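You operate a simulated robot arm through the tools that you are given. There is no shell and no other tool. Be economical: measure what you need, move in short steps, check, and stop when the job is done.

You are at the controls of a simulated robot arm. One attempt, no reset.

JOB
Turn the green wrench dial to 30 Nm. Then stack the blue filter from the upper shelf of the blue trolley on top of the yellow filter. Then take the torque wrench on the top of the carton bench and put it away on the top of the low bench. Then take the cloth from the top of the carton bench and put it on the bench top before the wooden blocks. Then put one of the bushes from the top of the carton bench on the top of the stacker's body. Then put the hollow stand on the top of the carton bench away on the shelf of the press. Then take the oil can from the top of the stacker's body and put it on the top shelf of the blue trolley. Then lift the red bin lid open. Do these in the order given. Set down upright: oil can.

Only the result counts: the job must be done as asked and must still hold three seconds after the hand-in. Knocking over, shifting, dropping, spilling or breaking anything else fails it. A push-on lid holds only when it is set on centred and level and pressed home; a screw cap is set on level and turned clockwise until tight. Flat cloth is picked up by pressing the open fingertips on it (5 to 10 N) and closing them slowly along it; thin cloth reads only 2 to 8 mm in the jaws.

ROBOT AND FRAMES
A 7-joint arm with a two-finger parallel gripper on a trunk, on a base that drives. Base frame: it is fixed to the floor where the robot stands at the start and does not move with it; the origin is under the middle of the robot, x ahead of it, y to its left, z up; the surface under the hand at the start is at about z = 0.88. Units: m, degrees, N and s.
With the tool pointing down near the work surface it reaches from about 0.4 to 0.9 m from the robot's upright axis, wherever it stands. Its first joint turns from -17.0 to 126.0 degrees. Places, roughly: bench top before the wooden blocks (60x18 cm) [-14.06, -11.36, 0.8]; bush [-11.25, -15, 1]; cloth (7x9x3 cm) [-10.8, -15, 0.9]; filter [-10, -11.25, 1]; green wrench dial [0.5, 0.1, 0.9]; hollow stand (13x13x6 cm) [-11.5, -14.8, 0.9]; oil can [-12.25, -14.25, 0.75]; red bin lid [-10.1, -22, 1]; shelf of the press [-2.2, -4.4, 0.8]; top of the low bench [2.8, -1.9, 0.5]; top of the stacker's body [-12.2, -14.2, 0.8]; top shelf of the blue trolley [-10.5, -11.2, 1.4]; torque wrench [-10.25, -14.75, 1]. Payload 1.57 kg.
The tool frame sits at the grasp point between the pads (the TCP): z along the fingers, y along the line on which they close. The tips reach 0.03 m beyond it. The gripper opens to 0.08 m. The fingers are 0.017 m wide and 0.012 m thick; the gripper's body (0.04 by 0.082 m) begins 0.08 m behind the TCP.
Orientation is that of the tool frame in the base frame, as [roll, pitch, yaw] about the fixed x, y, z axes, in that order (R = Rz(yaw) Ry(pitch) Rx(roll)). With the fingers straight down and closing along the base's y, the tool's x points along the base's -x, its y along +y and its z along -z.

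CONTROLS
- The arm moves only by the tool arm_command. Its argument "plan" is a list that holds one entry, the list of rows, each a list of 7 numbers: the shift along the tool's x, y, z in m, then the turn, a rotation vector about the tool's x, y, z in degrees, then the gripper command, from -1 (shut) to 1 (fully open), values between in proportion. In form: [[[dx, dy, dz, ax, ay, az, fingers], ...]]. A call has 1 to 8 rows; each row shifts and turns the commanded pose from where the row before left it, along the tool's axes as they then stand. Each row takes 0.2 s and may step no farther than 0.05 m and 8.6 degrees from the row before; otherwise, or with a gripper value out of range, the whole call is refused. A pose out of reach is approached as far as the arm can. The call stops where the force on the tool passes 40 N (or 10 N more than at its start, if that is more) or the arm is blocked; 0.2 s more then pass. Each finger travels about 0.045 m/s and halts on what it meets, pressing with about 27 N; the grip force reading is that of the motor and also rises with nothing between the fingers. The clock runs only during rows and for 0.2 s after the last one: add rows that do not move to give the fingers time. The reply holds the time, the measured pose of the TCP, the force on the tool along the base axes, the opening and the grip force, in the units named above and with some noise, with the torque about the TCP (base axes, N m) and any sound that the robot's microphone picked up.
- Cameras (640 x 400 px; columns grow to the right, rows downward): "scene" is now at [0.0093, -0.194, 1.2672]; the picture's right is [0.48, -0.88, -0.01], its down [-0.11, -0.05, -0.99] and it looks along [0.87, 0.48, -0.12] (base axes); focal length 256 px, centre (320, 200). "wrist" rides on the gripper at [0.072, -0.007, -0.122] in the tool frame; the picture's right is [0.09, 1.00, 0.00], its down [-0.84, 0.08, -0.54] and it looks along [-0.54, 0.05, 0.84] (tool axes); focal length 238 px, centre (320, 200). There is no depth. A picture from a camera that has moved, and an enlarged one, comes with that camera's place and axes in the base frame and with its lens.
- capture(camera): a new picture of that camera. It takes no simulated time.
- move_column(by): slides the trunk up (or, below 0, down) by that many m; the arm and the scene camera ride with it, the base frame stays. It gives what a move gives, with no picture.
- drive_base(legs): drives the robot by 1 to 6 legs, each [ahead, left, turn to the left] in m, m and degrees, along the robot's own axes; the way and the turn of a leg run together, so that a leg with both is an arc; at most 1.5 m and 180 degrees a leg. The arm and the cameras ride along, it lands a little off, and it stops where it bumps. It gives what a move gives.
- turn_head(pan, tilt): turns the head with the scene camera to pan (to the left, within 109 degrees either way) and tilt (down, from -29 to 69), counted from straight ahead of the robot. It gives what a move gives.
- enlarge(camera, box): a new picture of the part [left, top, right, bottom] of that camera's present view, enlarged. It takes no simulated time.
- sign_off(): hands the job in; it is judged then, once.

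Go step by step. Nothing tells you exact positions but the pictures and the camera data: compare them with the known pose of the tool, close in by small moves and look again before you grip or let go. The budget is 207 turns and 192 pictures, counting those below and the enlarged ones. Unless the task says otherwise, let go and move clear before handing in.

The tools are called after "Request:" by a JSON object that holds its "name" and its "arguments". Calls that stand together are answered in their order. arm_command: Moves the arm, as the interface text tells. Its arguments: {"type":"object","properties":{"plan":{"type":"array"}},"required":["plan"]} The other tools are called the same way: move_column (by) slides the trunk up or down; drive_base (legs) drives the base; turn_head (pan, tilt) turns the head that bears the scene camera; capture (camera) takes a picture; enlarge (camera, box) takes an enlarged picture of a part of a camera's view; sign_off () hands the job in.

At the start:

```text
t: 0.0
tcp_pos: [0.5593, 0.2136, 1.227]
tcp_rot: [179.8, -0.6, 179.1]
wrist_force: [-0.5, -0.2, -0.3]
ft_torque: [0.01, -0.02, 0.01]
width: 0.08
grasp_force: 0.0
trunk travel left (down, up): [-0.6, 0.19]
robot x, y, heading: [-0.0031, -0.0008, -0.0]
head pan, tilt: [28.7, 6.6]
```

scene: 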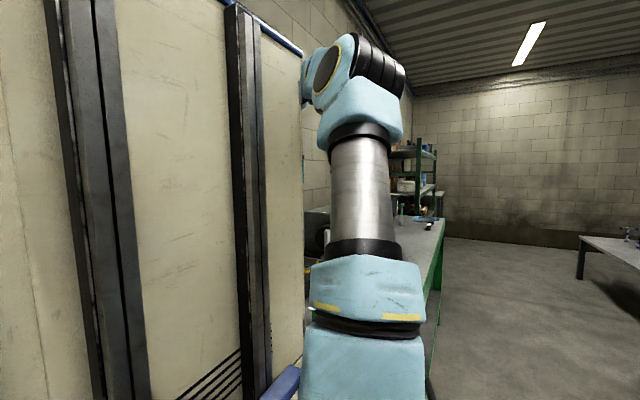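
wrist: 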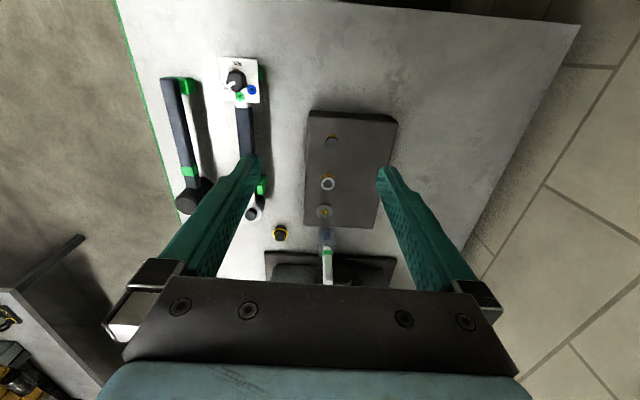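

The wrist view shows the dial (a black knob on a white tag) at about [0.55, 0.07, 0.9]. I'll look closer at it.

Request:
{"name": "enlarge", "arguments": {"camera": "wrist", "box": [140, 40, 300, 140]}}

Request:
{"name": "enlarge", "arguments": {"camera": "wrist", "box": [150, 130, 400, 286]}}

```text
4.00 times, centred on (220, 90) of wrist
camera zoom: at [0.4888, 0.2086, 1.3503], right [-0.08, 1.0, 0.01], down [0.84, 0.06, 0.53], along [0.53, 0.05, -0.85], focal length 953 px, centre (720, 640)
```

zoom: 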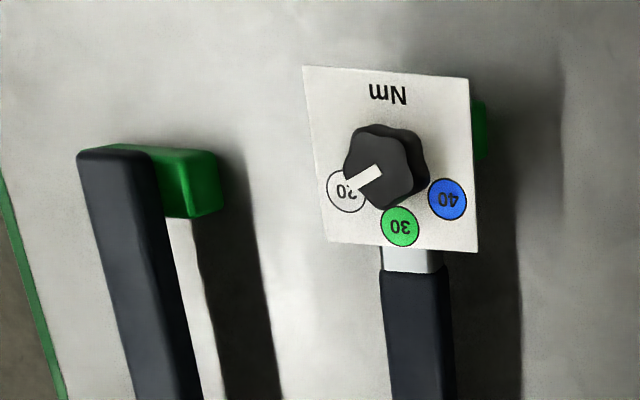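

```text
2.56 times, centred on (275, 208) of wrist
camera zoom: at [0.4888, 0.2086, 1.3503], right [-0.08, 1.0, 0.01], down [0.84, 0.06, 0.53], along [0.53, 0.05, -0.85], focal length 610 px, centre (435, 180)
```

zoom: 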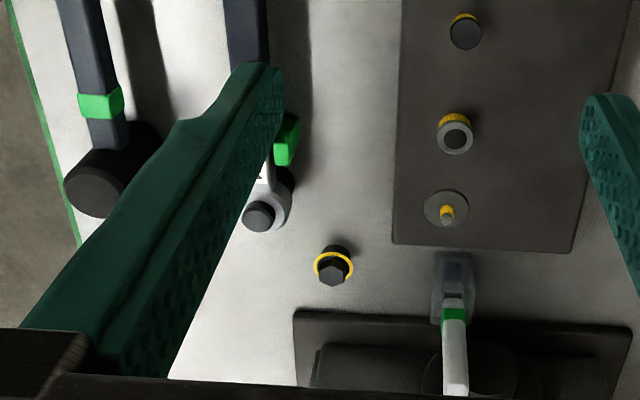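

The pointer stands at 20, with 30 one step further counter-clockwise seen from above. I'll move over the knob and look again.

Request:
{"name": "arm_command", "arguments": {"plan": [[[0.0035, -0.0335, 0.025, 0, 0, 0, 1], [0.0035, -0.0335, 0.025, 0, 0, 0, 1], [0.0035, -0.0335, 0.025, 0, 0, 0, 1], [0.0035, -0.0335, 0.025, 0, 0, 0, 1], [0, 0, 0, 0, 0, 0, 1]]]}}

Request:
{"name": "capture", "arguments": {"camera": "wrist"}}

```text
t: 1.2
tcp_pos: [0.5371, 0.0901, 1.1293]
tcp_rot: [-179.7, -0.4, 179.3]
wrist_force: [0.0, -0.4, -0.3]
ft_torque: [-0.01, -0.04, 0.02]
width: 0.0801
grasp_force: 0.1
trunk travel left (down, up): [-0.6, 0.19]
robot x, y, heading: [-0.0, -0.0003, -0.0]
head pan, tilt: [28.7, 6.6]
```

```text
187 pictures are left
camera wrist: at [0.4647, 0.0851, 1.2521], right [-0.08, 1.0, 0.0], down [0.84, 0.07, 0.54], along [0.54, 0.04, -0.84], focal length 238 px, centre (320, 200)
```

wrist: 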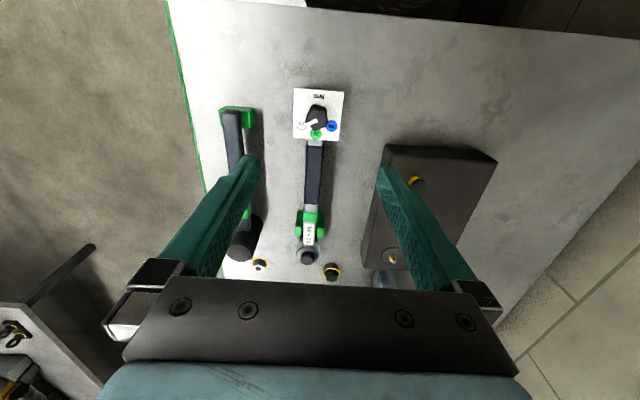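

The knob top triangulates to about [0.541, 0.085, 0.934]. I'll descend part-way and look.

Request:
{"name": "arm_command", "arguments": {"plan": [[[-0.002, -0.002, 0.04, 0, 0, 0, 1], [-0.002, -0.003, 0.04, 0, 0, 0, 1], [0, 0, 0.03, 0, 0, 0, 1], [0, 0, 0, 0, 0, 0, 1]]]}}

Request:
{"name": "capture", "arguments": {"camera": "wrist"}}

Request:
{"name": "enlarge", "arguments": {"camera": "wrist", "box": [240, 90, 400, 190]}}

```text
t: 2.2
tcp_pos: [0.5396, 0.0818, 1.017]
tcp_rot: [-179.9, -0.3, 179.1]
wrist_force: [0.4, -0.3, -0.8]
ft_torque: [0.0, 0.0, 0.02]
width: 0.0801
grasp_force: 0.1
trunk travel left (down, up): [-0.6, 0.19]
robot x, y, heading: [-0.005, -0.0016, -0.1]
head pan, tilt: [28.7, 6.6]
```

```text
186 pictures are left
camera wrist: at [0.4681, 0.0776, 1.1399], right [-0.08, 1.0, 0.0], down [0.84, 0.07, 0.54], along [0.54, 0.04, -0.84], focal length 238 px, centre (320, 200)
```

wrist: 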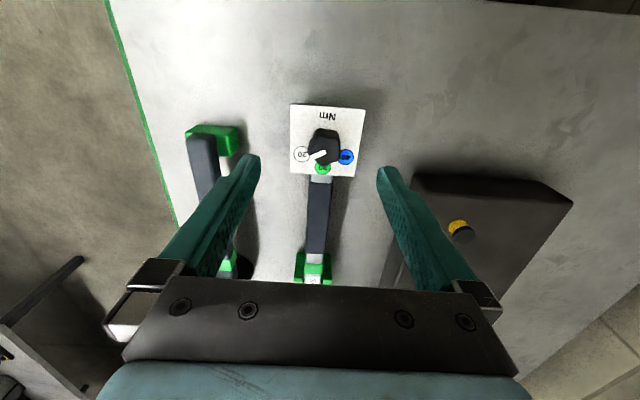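

```text
4.00 times, centred on (320, 140) of wrist
camera zoom: at [0.4681, 0.0776, 1.1399], right [-0.08, 1.0, 0.0], down [0.84, 0.07, 0.54], along [0.54, 0.04, -0.84], focal length 953 px, centre (320, 440)
```

zoom: 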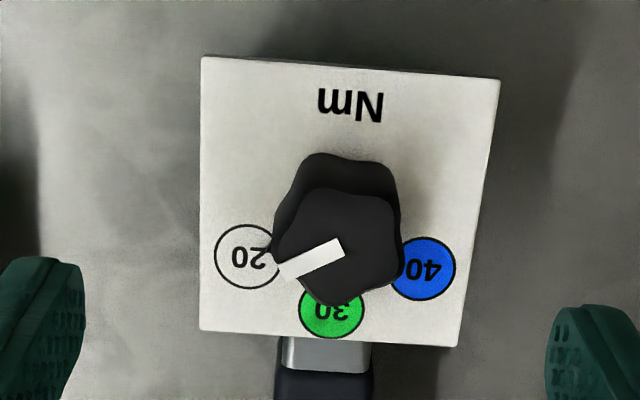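

Knob centre is now about [0.548, 0.088]; it needs roughly 61° counter-clockwise. I'll descend round it with the tips just above the plate.

Request:
{"name": "arm_command", "arguments": {"plan": [[[-0.008, 0.006, 0.02, 0, 0, 0, 0.6], [0, 0, 0.02, 0, 0, 0, 0.6], [0, 0, 0.015, 0, 0, 0, 0.6], [0, 0, 0, 0, 0, 0, 0.6]]]}}

Request:
{"name": "enlarge", "arguments": {"camera": "wrist", "box": [200, 100, 440, 250]}}

```text
t: 3.2
tcp_pos: [0.5478, 0.0893, 0.9626]
tcp_rot: [-179.8, -0.3, 179.1]
wrist_force: [-0.1, 0.2, 3.9]
ft_torque: [-0.15, -0.02, -0.04]
width: 0.0644
grasp_force: 0.1
trunk travel left (down, up): [-0.6, 0.19]
robot x, y, heading: [0.0024, 0.001, -0.1]
head pan, tilt: [28.7, 6.6]
```

```text
2.67 times, centred on (320, 175) of wrist
camera zoom: at [0.4757, 0.0849, 1.0872], right [-0.08, 1.0, 0.0], down [0.84, 0.07, 0.54], along [0.54, 0.04, -0.84], focal length 636 px, centre (320, 267)
```

zoom: 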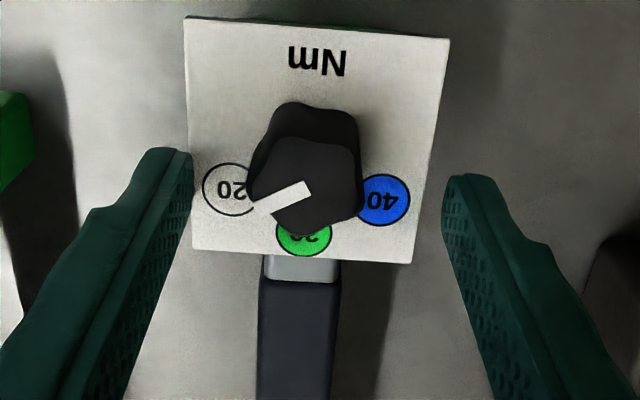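

Contact tells that the plate lies at z≈0.933, and the centre re-triangulates to [0.5415, 0.087]. I'll lift 5 mm, recentre and close on the knob.

Request:
{"name": "arm_command", "arguments": {"plan": [[[0, 0, -0.005, 0, 0, 0, 0.6], [0.006, -0.002, 0, 0, 0, 0, 0.6], [0, 0, 0, 0, 0, 0, 0], [0, 0, 0, 0, 0, 0, -0.3], [0, 0, 0, 0, 0, 0, -0.6], [0, 0, 0, 0, 0, 0, -0.6]]]}}

Request:
{"name": "enlarge", "arguments": {"camera": "wrist", "box": [200, 100, 440, 250]}}

```text
t: 4.6
tcp_pos: [0.5412, 0.0869, 0.9691]
tcp_rot: [-179.8, -0.2, 179.0]
wrist_force: [-0.2, -0.7, 0.6]
ft_torque: [0.0, 0.07, 0.03]
width: 0.0259
grasp_force: 27.4
trunk travel left (down, up): [-0.6, 0.19]
robot x, y, heading: [0.003, -0.0007, -0.0]
head pan, tilt: [28.7, 6.6]
```

```text
2.67 times, centred on (320, 175) of wrist
camera zoom: at [0.4689, 0.0826, 1.0924], right [-0.08, 1.0, 0.0], down [0.84, 0.07, 0.54], along [0.54, 0.04, -0.84], focal length 636 px, centre (320, 267)
```

zoom: 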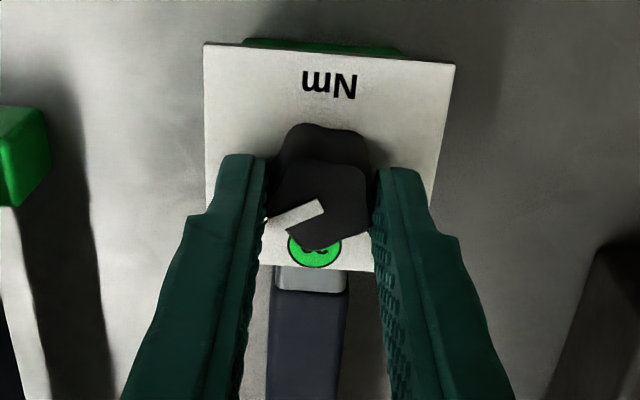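

Gripped at 26 mm. Now I turn it about 60° counter-clockwise.

Request:
{"name": "arm_command", "arguments": {"plan": [[[0, 0, 0, 0, 0, -8, -0.6], [0, 0, 0, 0, 0, -8, -0.6], [0, 0, 0, 0, 0, -8, -0.6], [0, 0, 0, 0, 0, -8, -0.6], [0, 0, 0, 0, 0, -8, -0.6], [0, 0, 0, 0, 0, -8, -0.6], [0, 0, 0, 0, 0, -8, -0.6], [0, 0, 0, 0, 0, -3, -0.6]]]}}

Request:
{"name": "enlarge", "arguments": {"camera": "wrist", "box": [200, 100, 440, 250]}}

```text
t: 6.4
tcp_pos: [0.5404, 0.0867, 0.9684]
tcp_rot: [179.8, -0.3, -121.7]
wrist_force: [-3.0, 0.1, 2.4]
ft_torque: [-0.07, -0.13, 0.03]
width: 0.0259
grasp_force: 27.2
trunk travel left (down, up): [-0.6, 0.19]
robot x, y, heading: [-0.0014, 0.0007, 0.0]
head pan, tilt: [28.7, 6.6]
```

```text
2.67 times, centred on (320, 175) of wrist
camera zoom: at [0.509, 0.0231, 1.0923], right [-0.9, 0.45, 0.0], down [0.38, 0.75, 0.54], along [0.24, 0.48, -0.84], focal length 636 px, centre (320, 267)
```

zoom: 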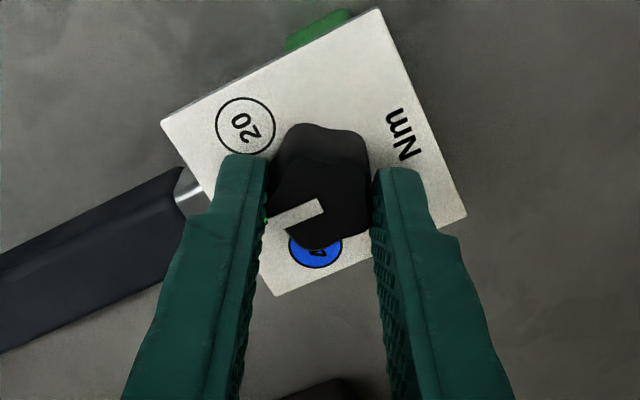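

Knob turned with the hand. I'll release, lift and verify.

Request:
{"name": "arm_command", "arguments": {"plan": [[[0, 0, 0, 0, 0, 0, 0.4], [0, 0, 0, 0, 0, 0, 0.6], [0, 0, -0.03, 0, 0, 0, 0.8], [0, 0, -0.04, 0, 0, 0, 1], [0, 0, -0.04, 0, 0, 0, 1]]]}}

Request:
{"name": "enlarge", "arguments": {"camera": "wrist", "box": [240, 80, 400, 180]}}

```text
t: 7.6
tcp_pos: [0.5409, 0.0879, 1.078]
tcp_rot: [179.8, -0.3, -121.9]
wrist_force: [0.7, 0.1, -0.8]
ft_torque: [-0.01, 0.03, -0.01]
width: 0.08
grasp_force: 0.1
trunk travel left (down, up): [-0.6, 0.19]
robot x, y, heading: [-0.0008, 0.0001, 0.1]
head pan, tilt: [28.7, 6.6]
```

```text
4.00 times, centred on (320, 130) of wrist
camera zoom: at [0.5098, 0.0243, 1.2023], right [-0.89, 0.45, 0.0], down [0.38, 0.75, 0.54], along [0.24, 0.48, -0.84], focal length 953 px, centre (320, 480)
```

zoom: 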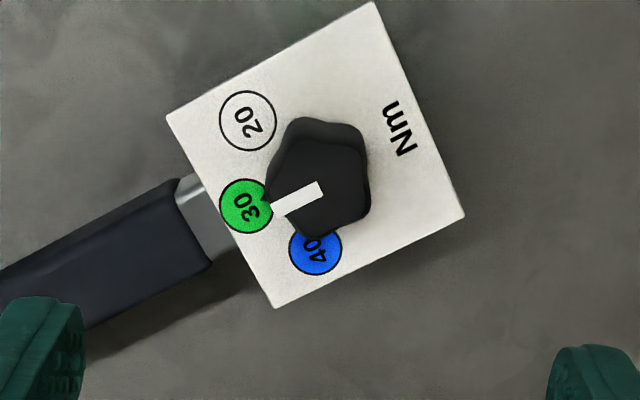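

The pointer is nearly on 30; I check the angle more finely.

Request:
{"name": "enlarge", "arguments": {"camera": "wrist", "box": [292, 105, 340, 135]}}

```text
13.33 times, centred on (316, 120) of wrist
camera zoom: at [0.5098, 0.0243, 1.2023], right [-0.89, 0.45, 0.0], down [0.38, 0.75, 0.54], along [0.24, 0.48, -0.84], focal length 3178 px, centre (373, 1267)
```

zoom: 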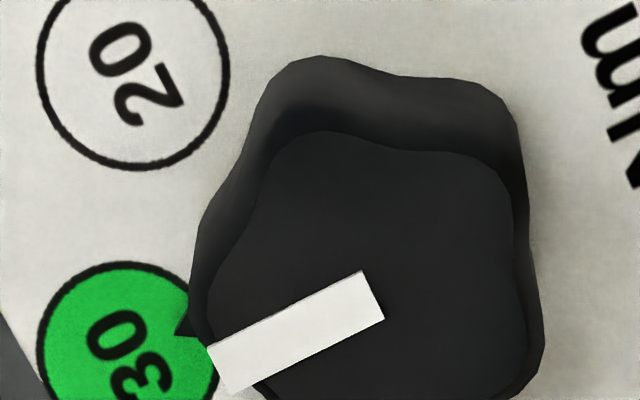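

The dial is on 30 (within about 1°). Next I raise the arm, bring the hand back to neutral and look round for a route.

Request:
{"name": "arm_command", "arguments": {"plan": [[[0, 0, -0.04, 0, 0, 8, 1], [0, 0, -0.04, 0, 0, 8, 1], [0, 0, -0.04, 0, 0, 8, 1], [0, 0, -0.02, 0, 0, 8, 1], [0, 0, 0, 0, 0, 8, 1], [0, 0, 0, 0, 0, 8, 1], [0, 0, 0, 0, 0, 8, 1], [0, 0, 0, 0, 0, 3, 1]]]}}

Request:
{"name": "turn_head", "arguments": {"pan": -50, "tilt": 10}}

Request:
{"name": "capture", "arguments": {"camera": "scene"}}

Request:
{"name": "turn_head", "arguments": {"pan": -109, "tilt": 10}}

Request:
{"name": "capture", "arguments": {"camera": "scene"}}

Request:
{"name": "turn_head", "arguments": {"pan": 109, "tilt": 10}}

Request:
{"name": "capture", "arguments": {"camera": "scene"}}

```text
t: 9.4
tcp_pos: [0.5427, 0.0876, 1.219]
tcp_rot: [-179.8, -0.4, 179.0]
wrist_force: [-0.8, -1.3, -0.5]
ft_torque: [0.03, 0.0, -0.02]
width: 0.0798
grasp_force: 0.1
trunk travel left (down, up): [-0.6, 0.19]
robot x, y, heading: [-0.0013, 0.0018, -0.1]
head pan, tilt: [28.7, 6.6]
```

```text
t: 10.9
tcp_pos: [0.5425, 0.0868, 1.22]
tcp_rot: [-179.8, -0.3, 179.1]
wrist_force: [0.3, 0.3, 0.2]
ft_torque: [-0.03, -0.02, 0.01]
width: 0.08
grasp_force: 0.0
trunk travel left (down, up): [-0.6, 0.19]
robot x, y, heading: [-0.0005, -0.0011, 0.1]
head pan, tilt: [-50.0, 10.0]
```

```text
179 pictures are left
camera scene: at [-0.0193, -0.3011, 1.2632], right [-0.77, -0.64, 0.0], down [-0.11, 0.13, -0.98], along [0.63, -0.75, -0.17], focal length 256 px, centre (320, 200)
```

scene: 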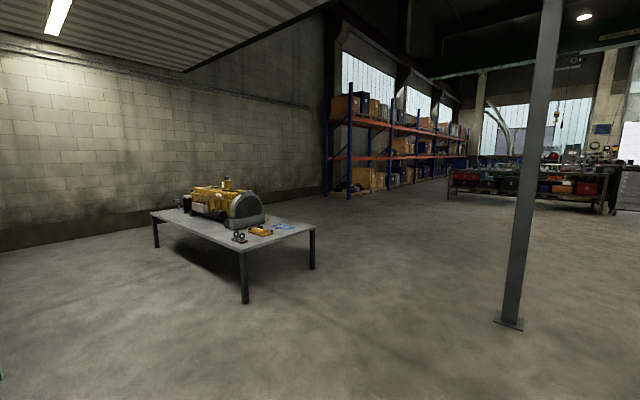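

```text
t: 12.2
tcp_pos: [0.5425, 0.0878, 1.2189]
tcp_rot: [-179.8, -0.4, 179.0]
wrist_force: [-0.5, 0.2, -0.7]
ft_torque: [0.0, 0.01, 0.02]
width: 0.0799
grasp_force: 0.2
trunk travel left (down, up): [-0.6, 0.19]
robot x, y, heading: [-0.0048, 0.0007, 0.1]
head pan, tilt: [-108.9, 10.0]
```

```text
178 pictures are left
camera scene: at [-0.1091, -0.3179, 1.2632], right [-0.95, 0.32, 0.0], down [0.06, 0.16, -0.98], along [-0.32, -0.93, -0.17], focal length 256 px, centre (320, 200)
```

scene: 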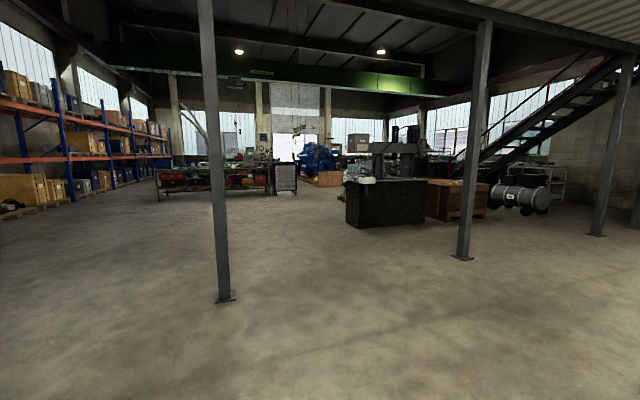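

```text
t: 15.3
tcp_pos: [0.5424, 0.087, 1.2186]
tcp_rot: [-179.7, -0.3, 179.1]
wrist_force: [-0.1, -1.0, 1.1]
ft_torque: [-0.02, -0.02, 0.05]
width: 0.0803
grasp_force: 0.0
trunk travel left (down, up): [-0.6, 0.19]
robot x, y, heading: [-0.0014, -0.0007, -0.1]
head pan, tilt: [108.9, 10.0]
```

```text
177 pictures are left
camera scene: at [-0.1091, -0.1419, 1.2632], right [0.95, 0.32, 0.0], down [0.06, -0.16, -0.98], along [-0.32, 0.93, -0.17], focal length 256 px, centre (320, 200)
```

scene: 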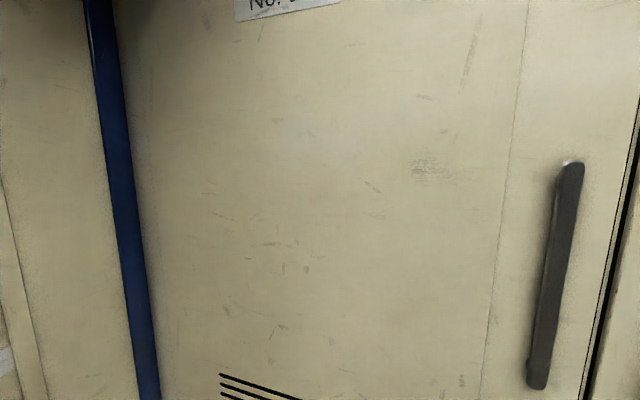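

The hall is open towards -y: posts stand along y≈-2.7 and a black table starts at x≈-2.0, y≈-4.3. I'll back out, turn right and drive down x≈-1.2.

Request:
{"name": "drive_base", "arguments": {"legs": [[-0.5, 0, 0], [0, 0, -90], [1.4, -0.7, 0], [1.5, 0, 0], [1.5, 0, 0], [1.5, 0, 0]]}}

Request:
{"name": "turn_head", "arguments": {"pan": -45, "tilt": 10}}

Request:
{"name": "capture", "arguments": {"camera": "scene"}}

```text
refused: leg 3 is longer than a leg can be; nothing moved
```

```text
t: 17.7
tcp_pos: [0.5425, 0.0873, 1.2182]
tcp_rot: [-179.7, -0.3, 179.1]
wrist_force: [-1.0, -0.5, 0.2]
ft_torque: [-0.03, 0.01, 0.0]
width: 0.08
grasp_force: 0.0
trunk travel left (down, up): [-0.6, 0.19]
robot x, y, heading: [0.0012, 0.0019, 0.0]
head pan, tilt: [-45.0, 10.0]
```

```text
176 pictures are left
camera scene: at [-0.0133, -0.2956, 1.2632], right [-0.71, -0.71, 0.0], down [-0.12, 0.12, -0.98], along [0.7, -0.7, -0.17], focal length 256 px, centre (320, 200)
```

scene: 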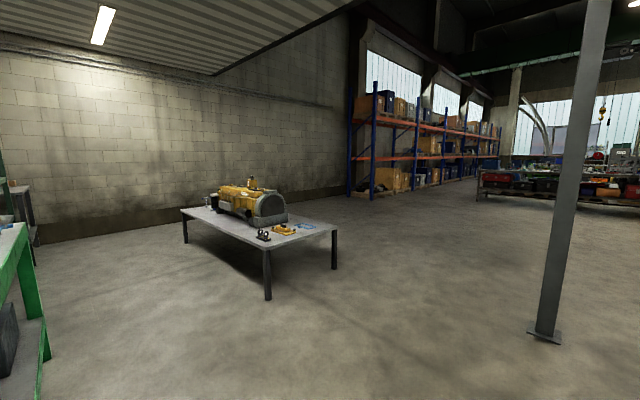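

Leg limit is 1.5 m in total, so I shorten leg 3. The low bench is the table with the yellow machine.

Request:
{"name": "drive_base", "arguments": {"legs": [[-0.5, 0, 0], [0, 0, -90], [1.3, -0.7, 0], [1.5, 0, 0], [1.5, 0, 0], [1.5, 0, 0]]}}

Request:
{"name": "capture", "arguments": {"camera": "scene"}}

```text
t: 52.4
tcp_pos: [-1.0018, -6.3492, 1.2188]
tcp_rot: [-179.8, -0.3, 89.2]
wrist_force: [-1.0, -0.3, -0.5]
ft_torque: [0.0, 0.0, 0.01]
width: 0.0804
grasp_force: 0.0
trunk travel left (down, up): [-0.6, 0.19]
robot x, y, heading: [-1.0887, -5.8096, -90.1]
head pan, tilt: [-45.0, 10.0]
```

```text
175 pictures are left
camera scene: at [-1.384, -5.7927, 1.2632], right [-0.71, 0.71, 0.0], down [0.12, 0.12, -0.98], along [-0.69, -0.7, -0.17], focal length 256 px, centre (320, 200)
```

scene: 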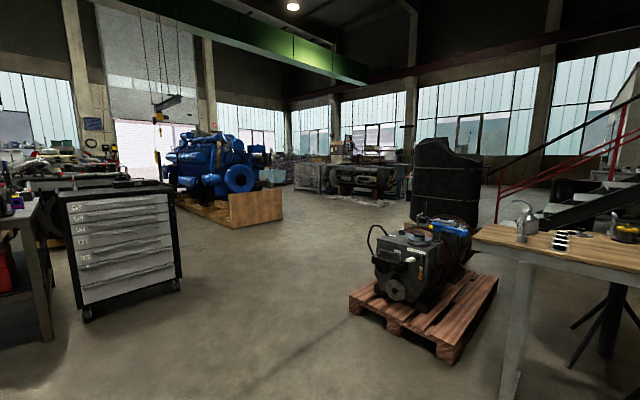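

The route goes between the pallet and the grey tool cabinet, then west along y≈-8.6.

Request:
{"name": "drive_base", "arguments": {"legs": [[1.16, -0.55, 0], [0, 0, -49], [1.25, 0, 0], [1.25, 0, 0], [0, 0, -41], [1.4, 0, 0]]}}

Request:
{"name": "turn_head", "arguments": {"pan": 0, "tilt": 8}}

Request:
{"name": "capture", "arguments": {"camera": "scene"}}

Request:
{"name": "turn_head", "arguments": {"pan": 55, "tilt": 8}}

Request:
{"name": "capture", "arguments": {"camera": "scene"}}

```text
t: 81.4
tcp_pos: [-5.4814, -8.6214, 1.2199]
tcp_rot: [-179.7, -0.3, -2.9]
wrist_force: [0.2, 0.0, -1.2]
ft_torque: [-0.05, -0.01, -0.02]
width: 0.0798
grasp_force: 0.1
trunk travel left (down, up): [-0.6, 0.19]
robot x, y, heading: [-4.9334, -8.5551, 177.9]
head pan, tilt: [-45.0, 10.0]
```

```text
t: 82.5
tcp_pos: [-5.4819, -8.622, 1.219]
tcp_rot: [-179.8, -0.2, -2.9]
wrist_force: [-0.8, -0.1, -0.3]
ft_torque: [0.0, 0.0, 0.0]
width: 0.08
grasp_force: 0.0
trunk travel left (down, up): [-0.6, 0.19]
robot x, y, heading: [-4.9342, -8.5563, 177.9]
head pan, tilt: [0.0, 8.0]
```

```text
174 pictures are left
camera scene: at [-4.9398, -8.3235, 1.2665], right [0.04, 1.0, 0.0], down [0.14, 0.0, -0.99], along [-0.99, 0.04, -0.14], focal length 256 px, centre (320, 200)
```

scene: 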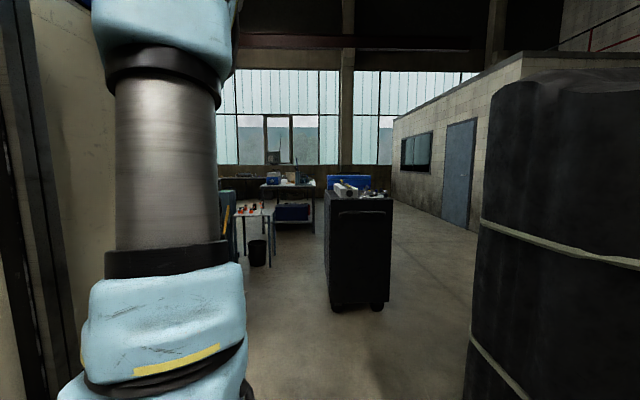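

```text
t: 83.8
tcp_pos: [-5.481, -8.6219, 1.2186]
tcp_rot: [-179.8, -0.4, -2.9]
wrist_force: [0.5, -0.4, -0.7]
ft_torque: [-0.02, 0.0, -0.01]
width: 0.0801
grasp_force: 0.2
trunk travel left (down, up): [-0.6, 0.19]
robot x, y, heading: [-4.9367, -8.5509, 177.8]
head pan, tilt: [55.0, 8.0]
```

```text
173 pictures are left
camera scene: at [-4.903, -8.4007, 1.2665], right [-0.8, 0.6, 0.0], down [0.08, 0.11, -0.99], along [-0.6, -0.79, -0.14], focal length 256 px, centre (320, 200)
```

scene: 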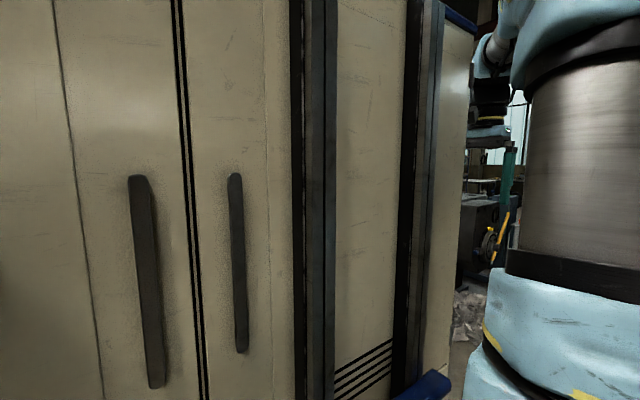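

The view to the left is blocked by the robot's own body and arm. I turn the base left so that the target side comes into view.

Request:
{"name": "drive_base", "arguments": {"legs": [[0, 0, 50]]}}

Request:
{"name": "turn_head", "arguments": {"pan": -25, "tilt": 8}}

Request:
{"name": "capture", "arguments": {"camera": "scene"}}

```text
t: 86.4
tcp_pos: [-5.2364, -9.0135, 1.2184]
tcp_rot: [-179.8, -0.3, 46.8]
wrist_force: [0.5, -0.4, -0.8]
ft_torque: [-0.03, -0.02, 0.03]
width: 0.0802
grasp_force: 0.0
trunk travel left (down, up): [-0.6, 0.19]
robot x, y, heading: [-4.9387, -8.5549, -132.2]
head pan, tilt: [55.0, 8.0]
```

```text
t: 87.9
tcp_pos: [-5.2368, -9.0142, 1.2196]
tcp_rot: [-179.9, -0.3, 46.7]
wrist_force: [-0.5, -0.3, 0.9]
ft_torque: [-0.02, -0.02, -0.02]
width: 0.0799
grasp_force: 0.0
trunk travel left (down, up): [-0.6, 0.19]
robot x, y, heading: [-4.934, -8.5528, -132.5]
head pan, tilt: [-25.0, 8.0]
```

```text
172 pictures are left
camera scene: at [-5.1365, -8.3754, 1.2665], right [-0.39, 0.92, 0.0], down [0.13, 0.05, -0.99], along [-0.91, -0.38, -0.14], focal length 256 px, centre (320, 200)
```

scene: 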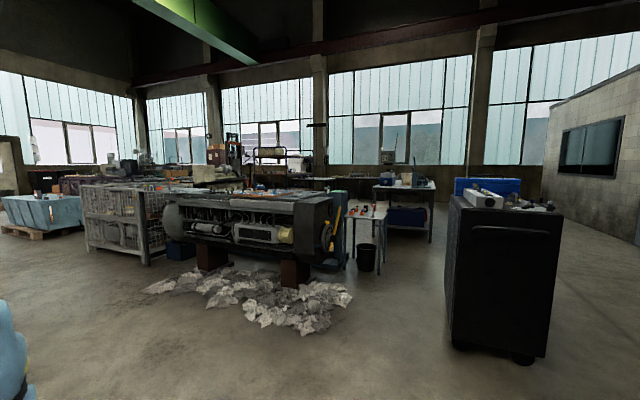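

The blue trolley is presumably the hooped rack behind the lathe, at column 270. I enlarge that area.

Request:
{"name": "enlarge", "arguments": {"camera": "scene", "box": [190, 120, 450, 282]}}

Request:
{"name": "enlarge", "arguments": {"camera": "scene", "box": [0, 120, 260, 282]}}

```text
2.46 times, centred on (320, 201) of scene
camera zoom: at [-5.1365, -8.3754, 1.2665], right [-0.39, 0.92, 0.0], down [0.13, 0.05, -0.99], along [-0.91, -0.38, -0.14], focal length 630 px, centre (320, 198)
```

zoom: 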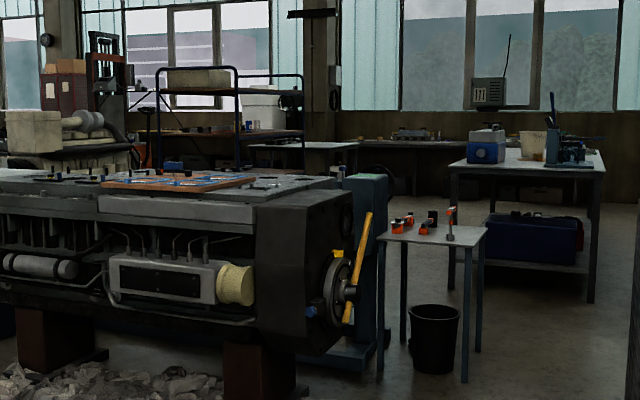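

```text
2.46 times, centred on (130, 201) of scene
camera zoom: at [-5.1365, -8.3754, 1.2665], right [-0.39, 0.92, 0.0], down [0.13, 0.05, -0.99], along [-0.91, -0.38, -0.14], focal length 630 px, centre (788, 198)
```

zoom: 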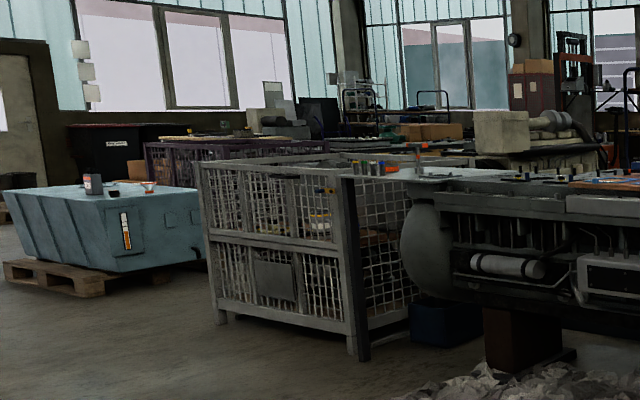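

The blue trolley is visible behind the lathe. I need the robot's own footprint before going through narrow gaps, so I look down.

Request:
{"name": "turn_head", "arguments": {"pan": -60, "tilt": 69}}

Request:
{"name": "capture", "arguments": {"camera": "scene"}}

```text
t: 89.2
tcp_pos: [-5.2379, -9.0124, 1.2195]
tcp_rot: [-179.7, -0.3, 46.7]
wrist_force: [-0.5, -0.4, 0.0]
ft_torque: [0.01, -0.02, 0.0]
width: 0.0799
grasp_force: 0.1
trunk travel left (down, up): [-0.6, 0.19]
robot x, y, heading: [-4.9366, -8.5538, -132.2]
head pan, tilt: [-60.0, 68.8]
```

```text
169 pictures are left
camera scene: at [-5.1057, -8.3278, 1.1795], right [0.21, 0.98, 0.0], down [0.91, -0.2, -0.36], along [-0.35, 0.08, -0.93], focal length 256 px, centre (320, 200)
```

scene: 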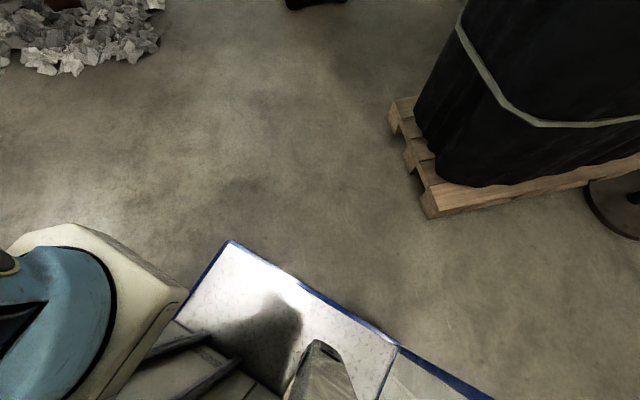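

The base is about 0.57 m wide. I'll go north round the black tool trolley and approach the aisle at x≈-8.95 from the north.

Request:
{"name": "drive_base", "arguments": {"legs": [[0, 0, -48], [1.37, 0, 0], [0, 0, -90], [0, 0.25, 0], [1.45, 0, 0], [0.3, 0, 0]]}}

Request:
{"name": "turn_head", "arguments": {"pan": 0, "tilt": 12}}

Request:
{"name": "capture", "arguments": {"camera": "scene"}}

```text
t: 104.6
tcp_pos: [-6.6621, -7.9417, 1.2189]
tcp_rot: [-179.8, -0.5, -90.1]
wrist_force: [0.2, 0.3, 0.2]
ft_torque: [-0.01, 0.02, 0.02]
width: 0.0798
grasp_force: 0.1
trunk travel left (down, up): [-0.6, 0.19]
robot x, y, heading: [-6.5661, -8.4843, 91.0]
head pan, tilt: [-60.0, 68.8]
stopped in leg 5: the robot was blocked; the commanded pose is now the measured one
```

```text
t: 105.9
tcp_pos: [-6.6627, -7.9408, 1.2168]
tcp_rot: [-179.7, -0.4, -90.1]
wrist_force: [-0.2, 0.5, -0.5]
ft_torque: [0.01, -0.05, 0.02]
width: 0.0801
grasp_force: 0.0
trunk travel left (down, up): [-0.6, 0.19]
robot x, y, heading: [-6.5679, -8.487, 91.0]
head pan, tilt: [0.0, 12.0]
```

```text
168 pictures are left
camera scene: at [-6.3361, -8.4658, 1.2599], right [1.0, 0.02, 0.0], down [0.0, -0.21, -0.98], along [-0.02, 0.98, -0.21], focal length 256 px, centre (320, 200)
```

scene: 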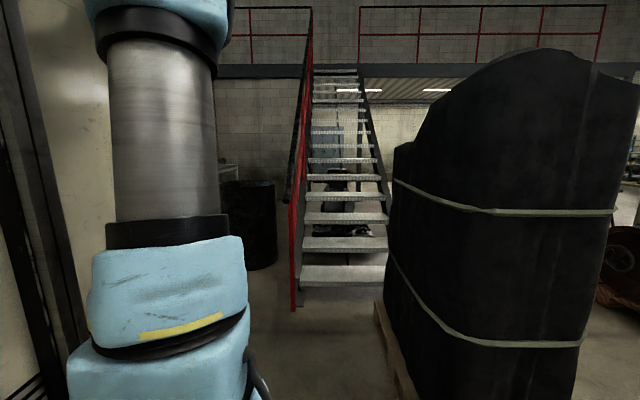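

The base is blocked right away. I look down to see what it touches.

Request:
{"name": "turn_head", "arguments": {"pan": 0, "tilt": 60}}

Request:
{"name": "capture", "arguments": {"camera": "scene"}}

Request:
{"name": "turn_head", "arguments": {"pan": 60, "tilt": 60}}

Request:
{"name": "capture", "arguments": {"camera": "scene"}}

Request:
{"name": "capture", "arguments": {"camera": "wrist"}}

```text
t: 107.1
tcp_pos: [-6.6608, -7.9423, 1.2171]
tcp_rot: [-179.8, -0.4, -90.1]
wrist_force: [-0.4, 0.1, -0.7]
ft_torque: [0.03, 0.01, 0.0]
width: 0.08
grasp_force: 0.0
trunk travel left (down, up): [-0.6, 0.19]
robot x, y, heading: [-6.5685, -8.4815, 90.9]
head pan, tilt: [0.0, 60.0]
```

```text
167 pictures are left
camera scene: at [-6.3357, -8.4924, 1.1889], right [1.0, 0.02, 0.0], down [0.01, -0.87, -0.5], along [-0.01, 0.5, -0.87], focal length 256 px, centre (320, 200)
```

scene: 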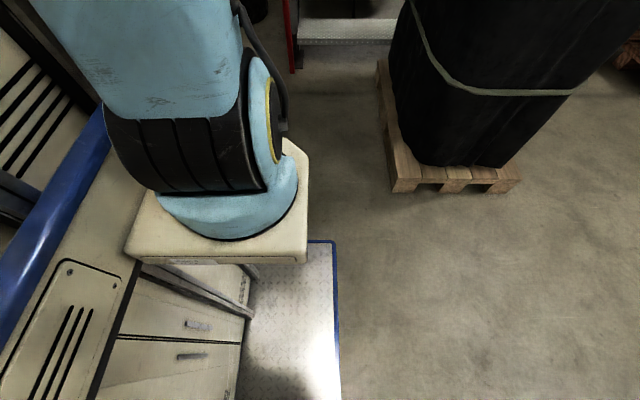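

```text
t: 108.4
tcp_pos: [-6.6615, -7.9415, 1.2173]
tcp_rot: [-179.8, -0.3, -90.1]
wrist_force: [0.0, -0.2, -0.1]
ft_torque: [-0.02, -0.03, 0.02]
width: 0.08
grasp_force: 0.0
trunk travel left (down, up): [-0.6, 0.19]
robot x, y, heading: [-6.5668, -8.4841, 90.8]
head pan, tilt: [60.0, 60.0]
```

```text
166 pictures are left
camera scene: at [-6.3929, -8.5267, 1.1888], right [0.49, 0.87, 0.0], down [0.76, -0.42, -0.5], along [-0.44, 0.24, -0.87], focal length 256 px, centre (320, 200)
```

scene: 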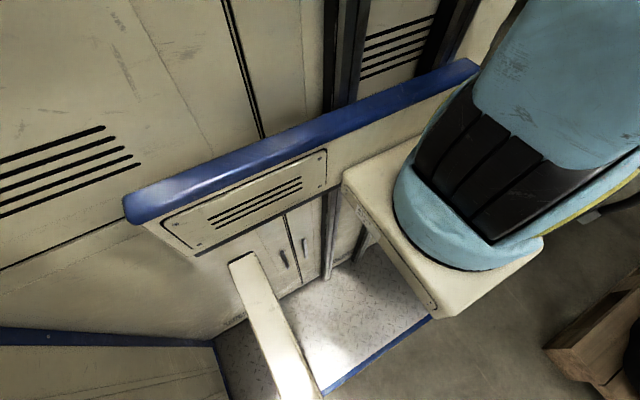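

```text
165 pictures are left
camera wrist: at [-6.6561, -8.0114, 1.3413], right [-1.0, -0.09, 0.0], down [-0.08, 0.84, 0.54], along [-0.05, 0.53, -0.84], focal length 238 px, centre (320, 200)
```

wrist: 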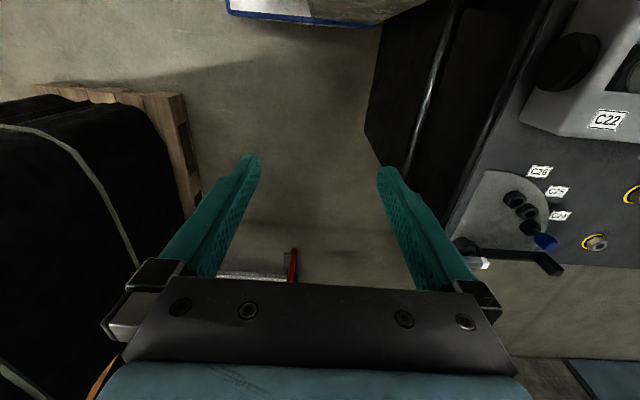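

The tall cream cabinet is the robot's own body, and the black trolley edge blocks this gap. I'll leave this narrow passage and go round the south side instead, past the cages, where most of the targets lie.

Request:
{"name": "drive_base", "arguments": {"legs": [[-0.3, 0, 0], [0, -0.95, 0], [0, 0, 179], [1.5, 0, 0], [1.4, 0, 0], [0, 0, -20]]}}

Request:
{"name": "turn_head", "arguments": {"pan": -40, "tilt": 10}}

Request:
{"name": "capture", "arguments": {"camera": "scene"}}

```text
t: 136.7
tcp_pos: [-5.9691, -12.188, 1.2181]
tcp_rot: [-179.8, -0.4, 64.2]
wrist_force: [-0.1, 0.2, -0.9]
ft_torque: [-0.01, -0.01, -0.03]
width: 0.0799
grasp_force: 0.0
trunk travel left (down, up): [-0.6, 0.19]
robot x, y, heading: [-5.8207, -11.6574, -114.7]
head pan, tilt: [60.0, 60.0]
```

```text
t: 138.5
tcp_pos: [-5.9675, -12.1881, 1.2173]
tcp_rot: [-179.7, -0.4, 64.2]
wrist_force: [-0.7, -0.1, -0.5]
ft_torque: [-0.02, 0.01, 0.04]
width: 0.08
grasp_force: 0.1
trunk travel left (down, up): [-0.6, 0.19]
robot x, y, heading: [-5.8198, -11.6596, -114.8]
head pan, tilt: [-40.0, 10.0]
```

```text
164 pictures are left
camera scene: at [-6.0771, -11.5297, 1.2632], right [-0.43, 0.9, 0.0], down [0.16, 0.07, -0.98], along [-0.89, -0.42, -0.17], focal length 256 px, centre (320, 200)
```

scene: 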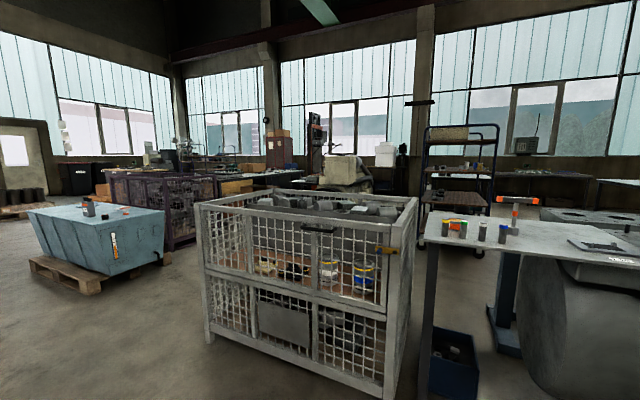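

I can see the trolley (blue posts, columns 418–498). I go round the near side of the cage, heading west along y≈-13.65.

Request:
{"name": "drive_base", "arguments": {"legs": [[1.0, 0.2, 0], [1.0, 0.2, 0], [0, 0, -65], [1.2, 0, 0]]}}

Request:
{"name": "turn_head", "arguments": {"pan": -5, "tilt": 15}}

Request:
{"name": "capture", "arguments": {"camera": "scene"}}

Request:
{"name": "turn_head", "arguments": {"pan": -65, "tilt": 15}}

Request:
{"name": "capture", "arguments": {"camera": "scene"}}

```text
t: 157.1
tcp_pos: [-8.0478, -13.7134, 1.2175]
tcp_rot: [-179.8, -0.5, -1.4]
wrist_force: [0.6, 1.5, 0.0]
ft_torque: [0.01, -0.03, -0.01]
width: 0.0802
grasp_force: 0.1
trunk travel left (down, up): [-0.6, 0.19]
robot x, y, heading: [-7.5041, -13.6321, 179.6]
head pan, tilt: [-40.0, 10.0]
```

```text
t: 158.1
tcp_pos: [-8.0482, -13.7151, 1.2184]
tcp_rot: [-179.7, -0.5, -1.4]
wrist_force: [0.7, -0.9, -0.2]
ft_torque: [0.03, -0.02, -0.02]
width: 0.0804
grasp_force: 0.1
trunk travel left (down, up): [-0.6, 0.19]
robot x, y, heading: [-7.5026, -13.6327, 179.8]
head pan, tilt: [-5.0, 15.0]
```

```text
163 pictures are left
camera scene: at [-7.5148, -13.393, 1.2551], right [0.1, 1.0, 0.0], down [0.26, -0.02, -0.97], along [-0.96, 0.09, -0.26], focal length 256 px, centre (320, 200)
```

scene: 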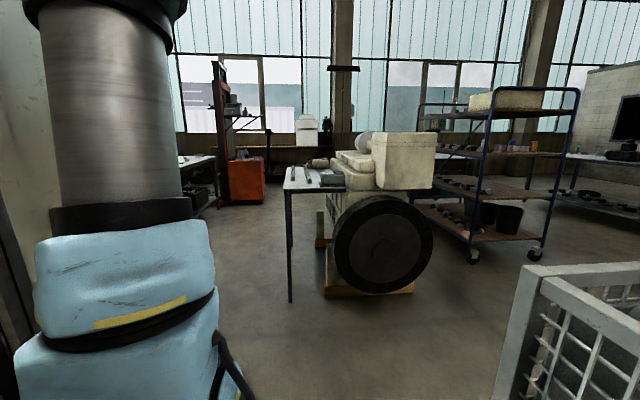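

```text
t: 159.4
tcp_pos: [-8.0484, -13.7137, 1.2183]
tcp_rot: [-179.9, -0.4, -1.4]
wrist_force: [-0.2, -0.6, -0.2]
ft_torque: [-0.02, -0.01, 0.02]
width: 0.08
grasp_force: 0.0
trunk travel left (down, up): [-0.6, 0.19]
robot x, y, heading: [-7.5062, -13.6301, 179.6]
head pan, tilt: [-65.0, 15.0]
```

```text
162 pictures are left
camera scene: at [-7.4608, -13.317, 1.2551], right [0.91, 0.42, 0.0], down [0.11, -0.24, -0.97], along [-0.4, 0.88, -0.26], focal length 256 px, centre (320, 200)
```

scene: 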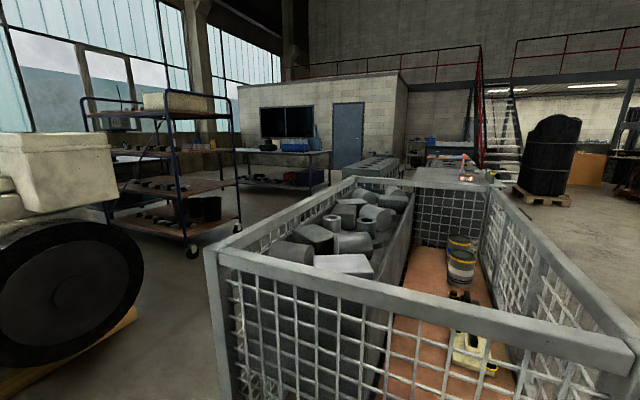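

The trolley has a top shelf with a box, and shelves below. I enlarge it to find the filters.

Request:
{"name": "enlarge", "arguments": {"camera": "scene", "box": [70, 75, 262, 265]}}

Request:
{"name": "enlarge", "arguments": {"camera": "scene", "box": [90, 130, 200, 199]}}

```text
2.11 times, centred on (166, 170) of scene
camera zoom: at [-7.4608, -13.317, 1.2551], right [0.91, 0.42, 0.0], down [0.11, -0.24, -0.97], along [-0.4, 0.88, -0.26], focal length 539 px, centre (644, 263)
```

zoom: 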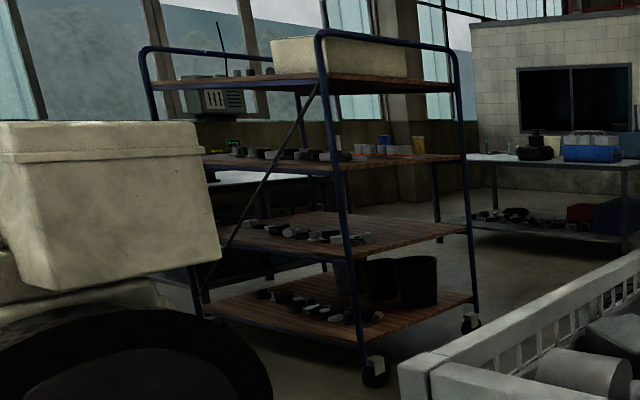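

```text
5.80 times, centred on (145, 164) of scene
camera zoom: at [-7.4608, -13.317, 1.2551], right [0.91, 0.42, 0.0], down [0.11, -0.24, -0.97], along [-0.4, 0.88, -0.26], focal length 1484 px, centre (1334, 406)
```

zoom: 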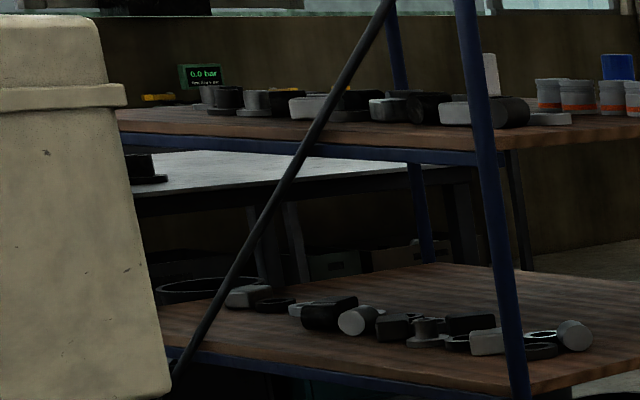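

The filters stand on the second shelf (z≈1.05) at the trolley's +x end, near [-9.8, -11.2]. I drive into the lane between the cage and the disc machine and look again.

Request:
{"name": "drive_base", "arguments": {"legs": [[1.12, 0, 0], [0, 0, -90], [1.3, 0, 0], [0.8, 0, 0]]}}

Request:
{"name": "turn_head", "arguments": {"pan": 0, "tilt": 25}}

Request:
{"name": "capture", "arguments": {"camera": "scene"}}

Request:
{"name": "capture", "arguments": {"camera": "wrist"}}

```text
t: 179.0
tcp_pos: [-8.6921, -10.9885, 1.2184]
tcp_rot: [-179.8, -0.5, -91.5]
wrist_force: [-0.6, 0.8, -1.3]
ft_torque: [0.0, 0.01, 0.01]
width: 0.0799
grasp_force: 0.1
trunk travel left (down, up): [-0.6, 0.19]
robot x, y, heading: [-8.6107, -11.5321, 89.4]
head pan, tilt: [-65.0, 15.0]
```

```text
t: 180.3
tcp_pos: [-8.6918, -10.9895, 1.2183]
tcp_rot: [-179.9, -0.4, -91.5]
wrist_force: [-0.6, 0.0, -0.1]
ft_torque: [0.01, 0.01, 0.01]
width: 0.0799
grasp_force: 0.0
trunk travel left (down, up): [-0.6, 0.19]
robot x, y, heading: [-8.6104, -11.5301, 89.4]
head pan, tilt: [0.0, 25.0]
```

```text
159 pictures are left
camera scene: at [-8.3792, -11.5228, 1.2389], right [1.0, -0.01, 0.0], down [0.0, -0.42, -0.91], along [0.01, 0.91, -0.42], focal length 256 px, centre (320, 200)
```

scene: 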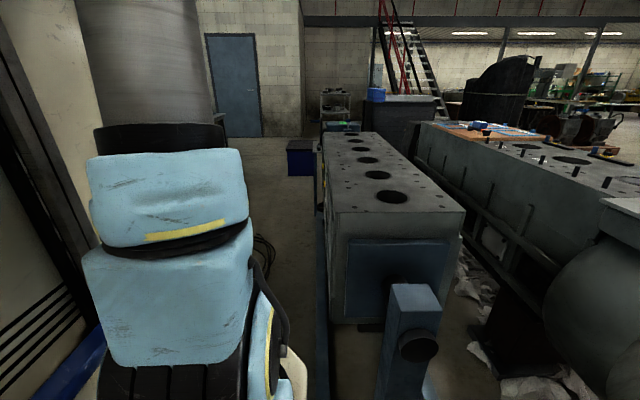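

```text
158 pictures are left
camera wrist: at [-8.6876, -11.0593, 1.3414], right [-1.0, -0.07, 0.0], down [-0.06, 0.84, 0.54], along [-0.03, 0.53, -0.84], focal length 238 px, centre (320, 200)
```

wrist: 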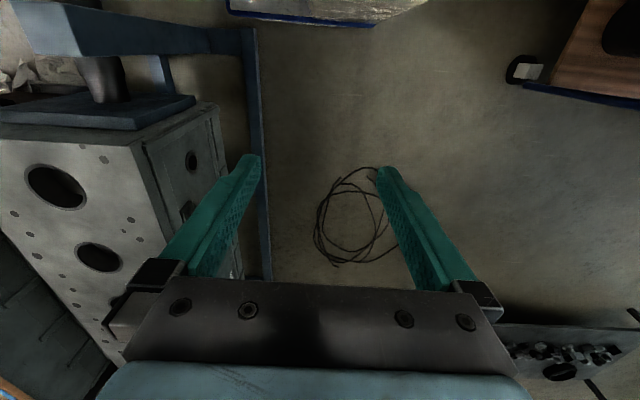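

Clear: the engine stand lies right at x≈-8.3 and the trolley left at x≈-9.65. I shift left, turn to face the trolley and look.

Request:
{"name": "drive_base", "arguments": {"legs": [[0, 0.27, 0], [0, 0, 45], [0, 0, 45]]}}

Request:
{"name": "turn_head", "arguments": {"pan": -5, "tilt": 15}}

Request:
{"name": "capture", "arguments": {"camera": "scene"}}

Request:
{"name": "capture", "arguments": {"camera": "wrist"}}

```text
t: 186.5
tcp_pos: [-9.4208, -11.6366, 1.218]
tcp_rot: [-179.7, -0.4, 0.8]
wrist_force: [-0.2, -0.1, -0.7]
ft_torque: [-0.02, 0.03, 0.0]
width: 0.08
grasp_force: 0.0
trunk travel left (down, up): [-0.6, 0.19]
robot x, y, heading: [-8.8807, -11.5336, -178.1]
head pan, tilt: [0.0, 25.0]
```

```text
t: 187.2
tcp_pos: [-9.4218, -11.6346, 1.2172]
tcp_rot: [-179.9, -0.4, 0.9]
wrist_force: [-0.9, -0.4, -1.7]
ft_torque: [-0.01, 0.01, 0.0]
width: 0.0798
grasp_force: 0.1
trunk travel left (down, up): [-0.6, 0.19]
robot x, y, heading: [-8.882, -11.5321, -178.2]
head pan, tilt: [-5.0, 15.0]
```

```text
157 pictures are left
camera scene: at [-8.9014, -11.2932, 1.255], right [0.05, 1.0, 0.0], down [0.26, -0.01, -0.97], along [-0.96, 0.05, -0.26], focal length 256 px, centre (320, 200)
```

scene: 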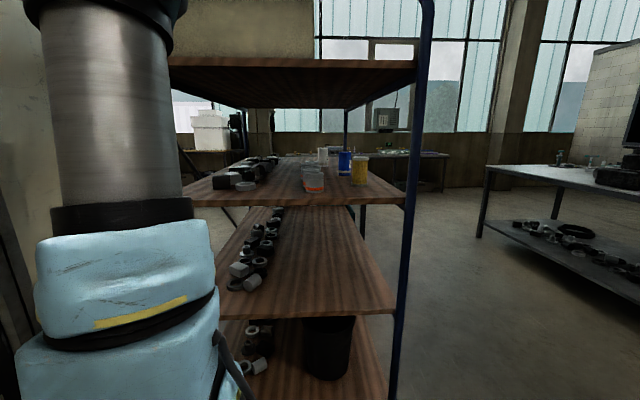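

```text
156 pictures are left
camera wrist: at [-9.3507, -11.6272, 1.3413], right [0.11, -0.99, 0.0], down [-0.84, -0.09, 0.54], along [-0.53, -0.06, -0.84], focal length 238 px, centre (320, 200)
```

wrist: 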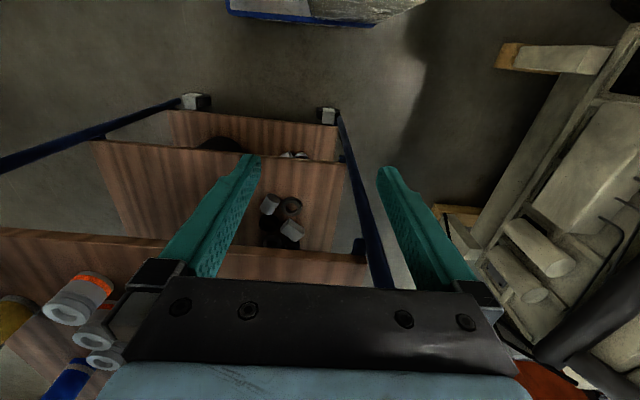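

The filters are visible: blue and yellow near columns 345–360, next to orange-banded ones. I enlarge.

Request:
{"name": "enlarge", "arguments": {"camera": "scene", "box": [260, 130, 420, 230]}}

Request:
{"name": "enlarge", "arguments": {"camera": "wrist", "box": [0, 240, 160, 400]}}

```text
4.00 times, centred on (340, 180) of scene
camera zoom: at [-8.9014, -11.2932, 1.255], right [0.05, 1.0, 0.0], down [0.26, -0.01, -0.97], along [-0.96, 0.05, -0.26], focal length 1024 px, centre (240, 280)
```

zoom: 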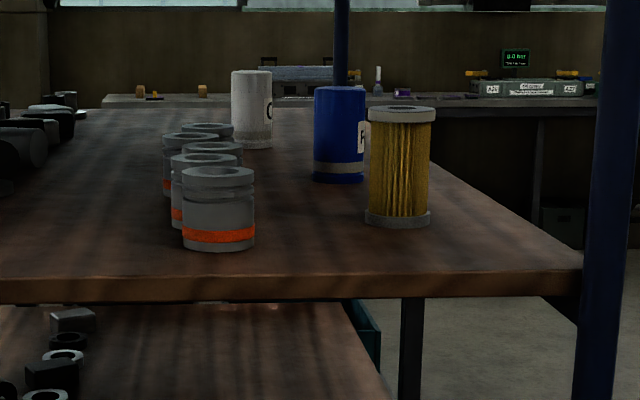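

```text
2.50 times, centred on (80, 320) of wrist
camera zoom: at [-9.3507, -11.6272, 1.3413], right [0.11, -0.99, 0.0], down [-0.84, -0.09, 0.54], along [-0.53, -0.06, -0.84], focal length 596 px, centre (920, -100)
```

zoom: 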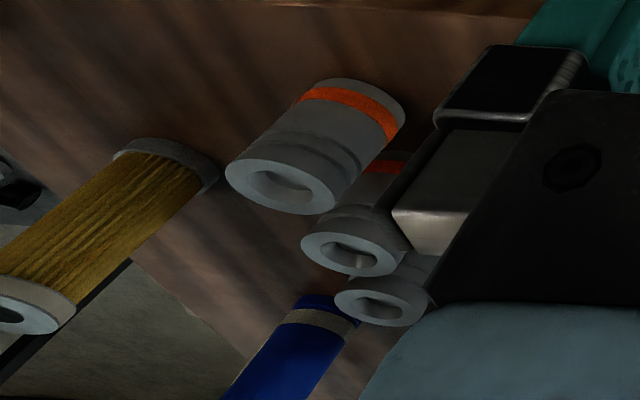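

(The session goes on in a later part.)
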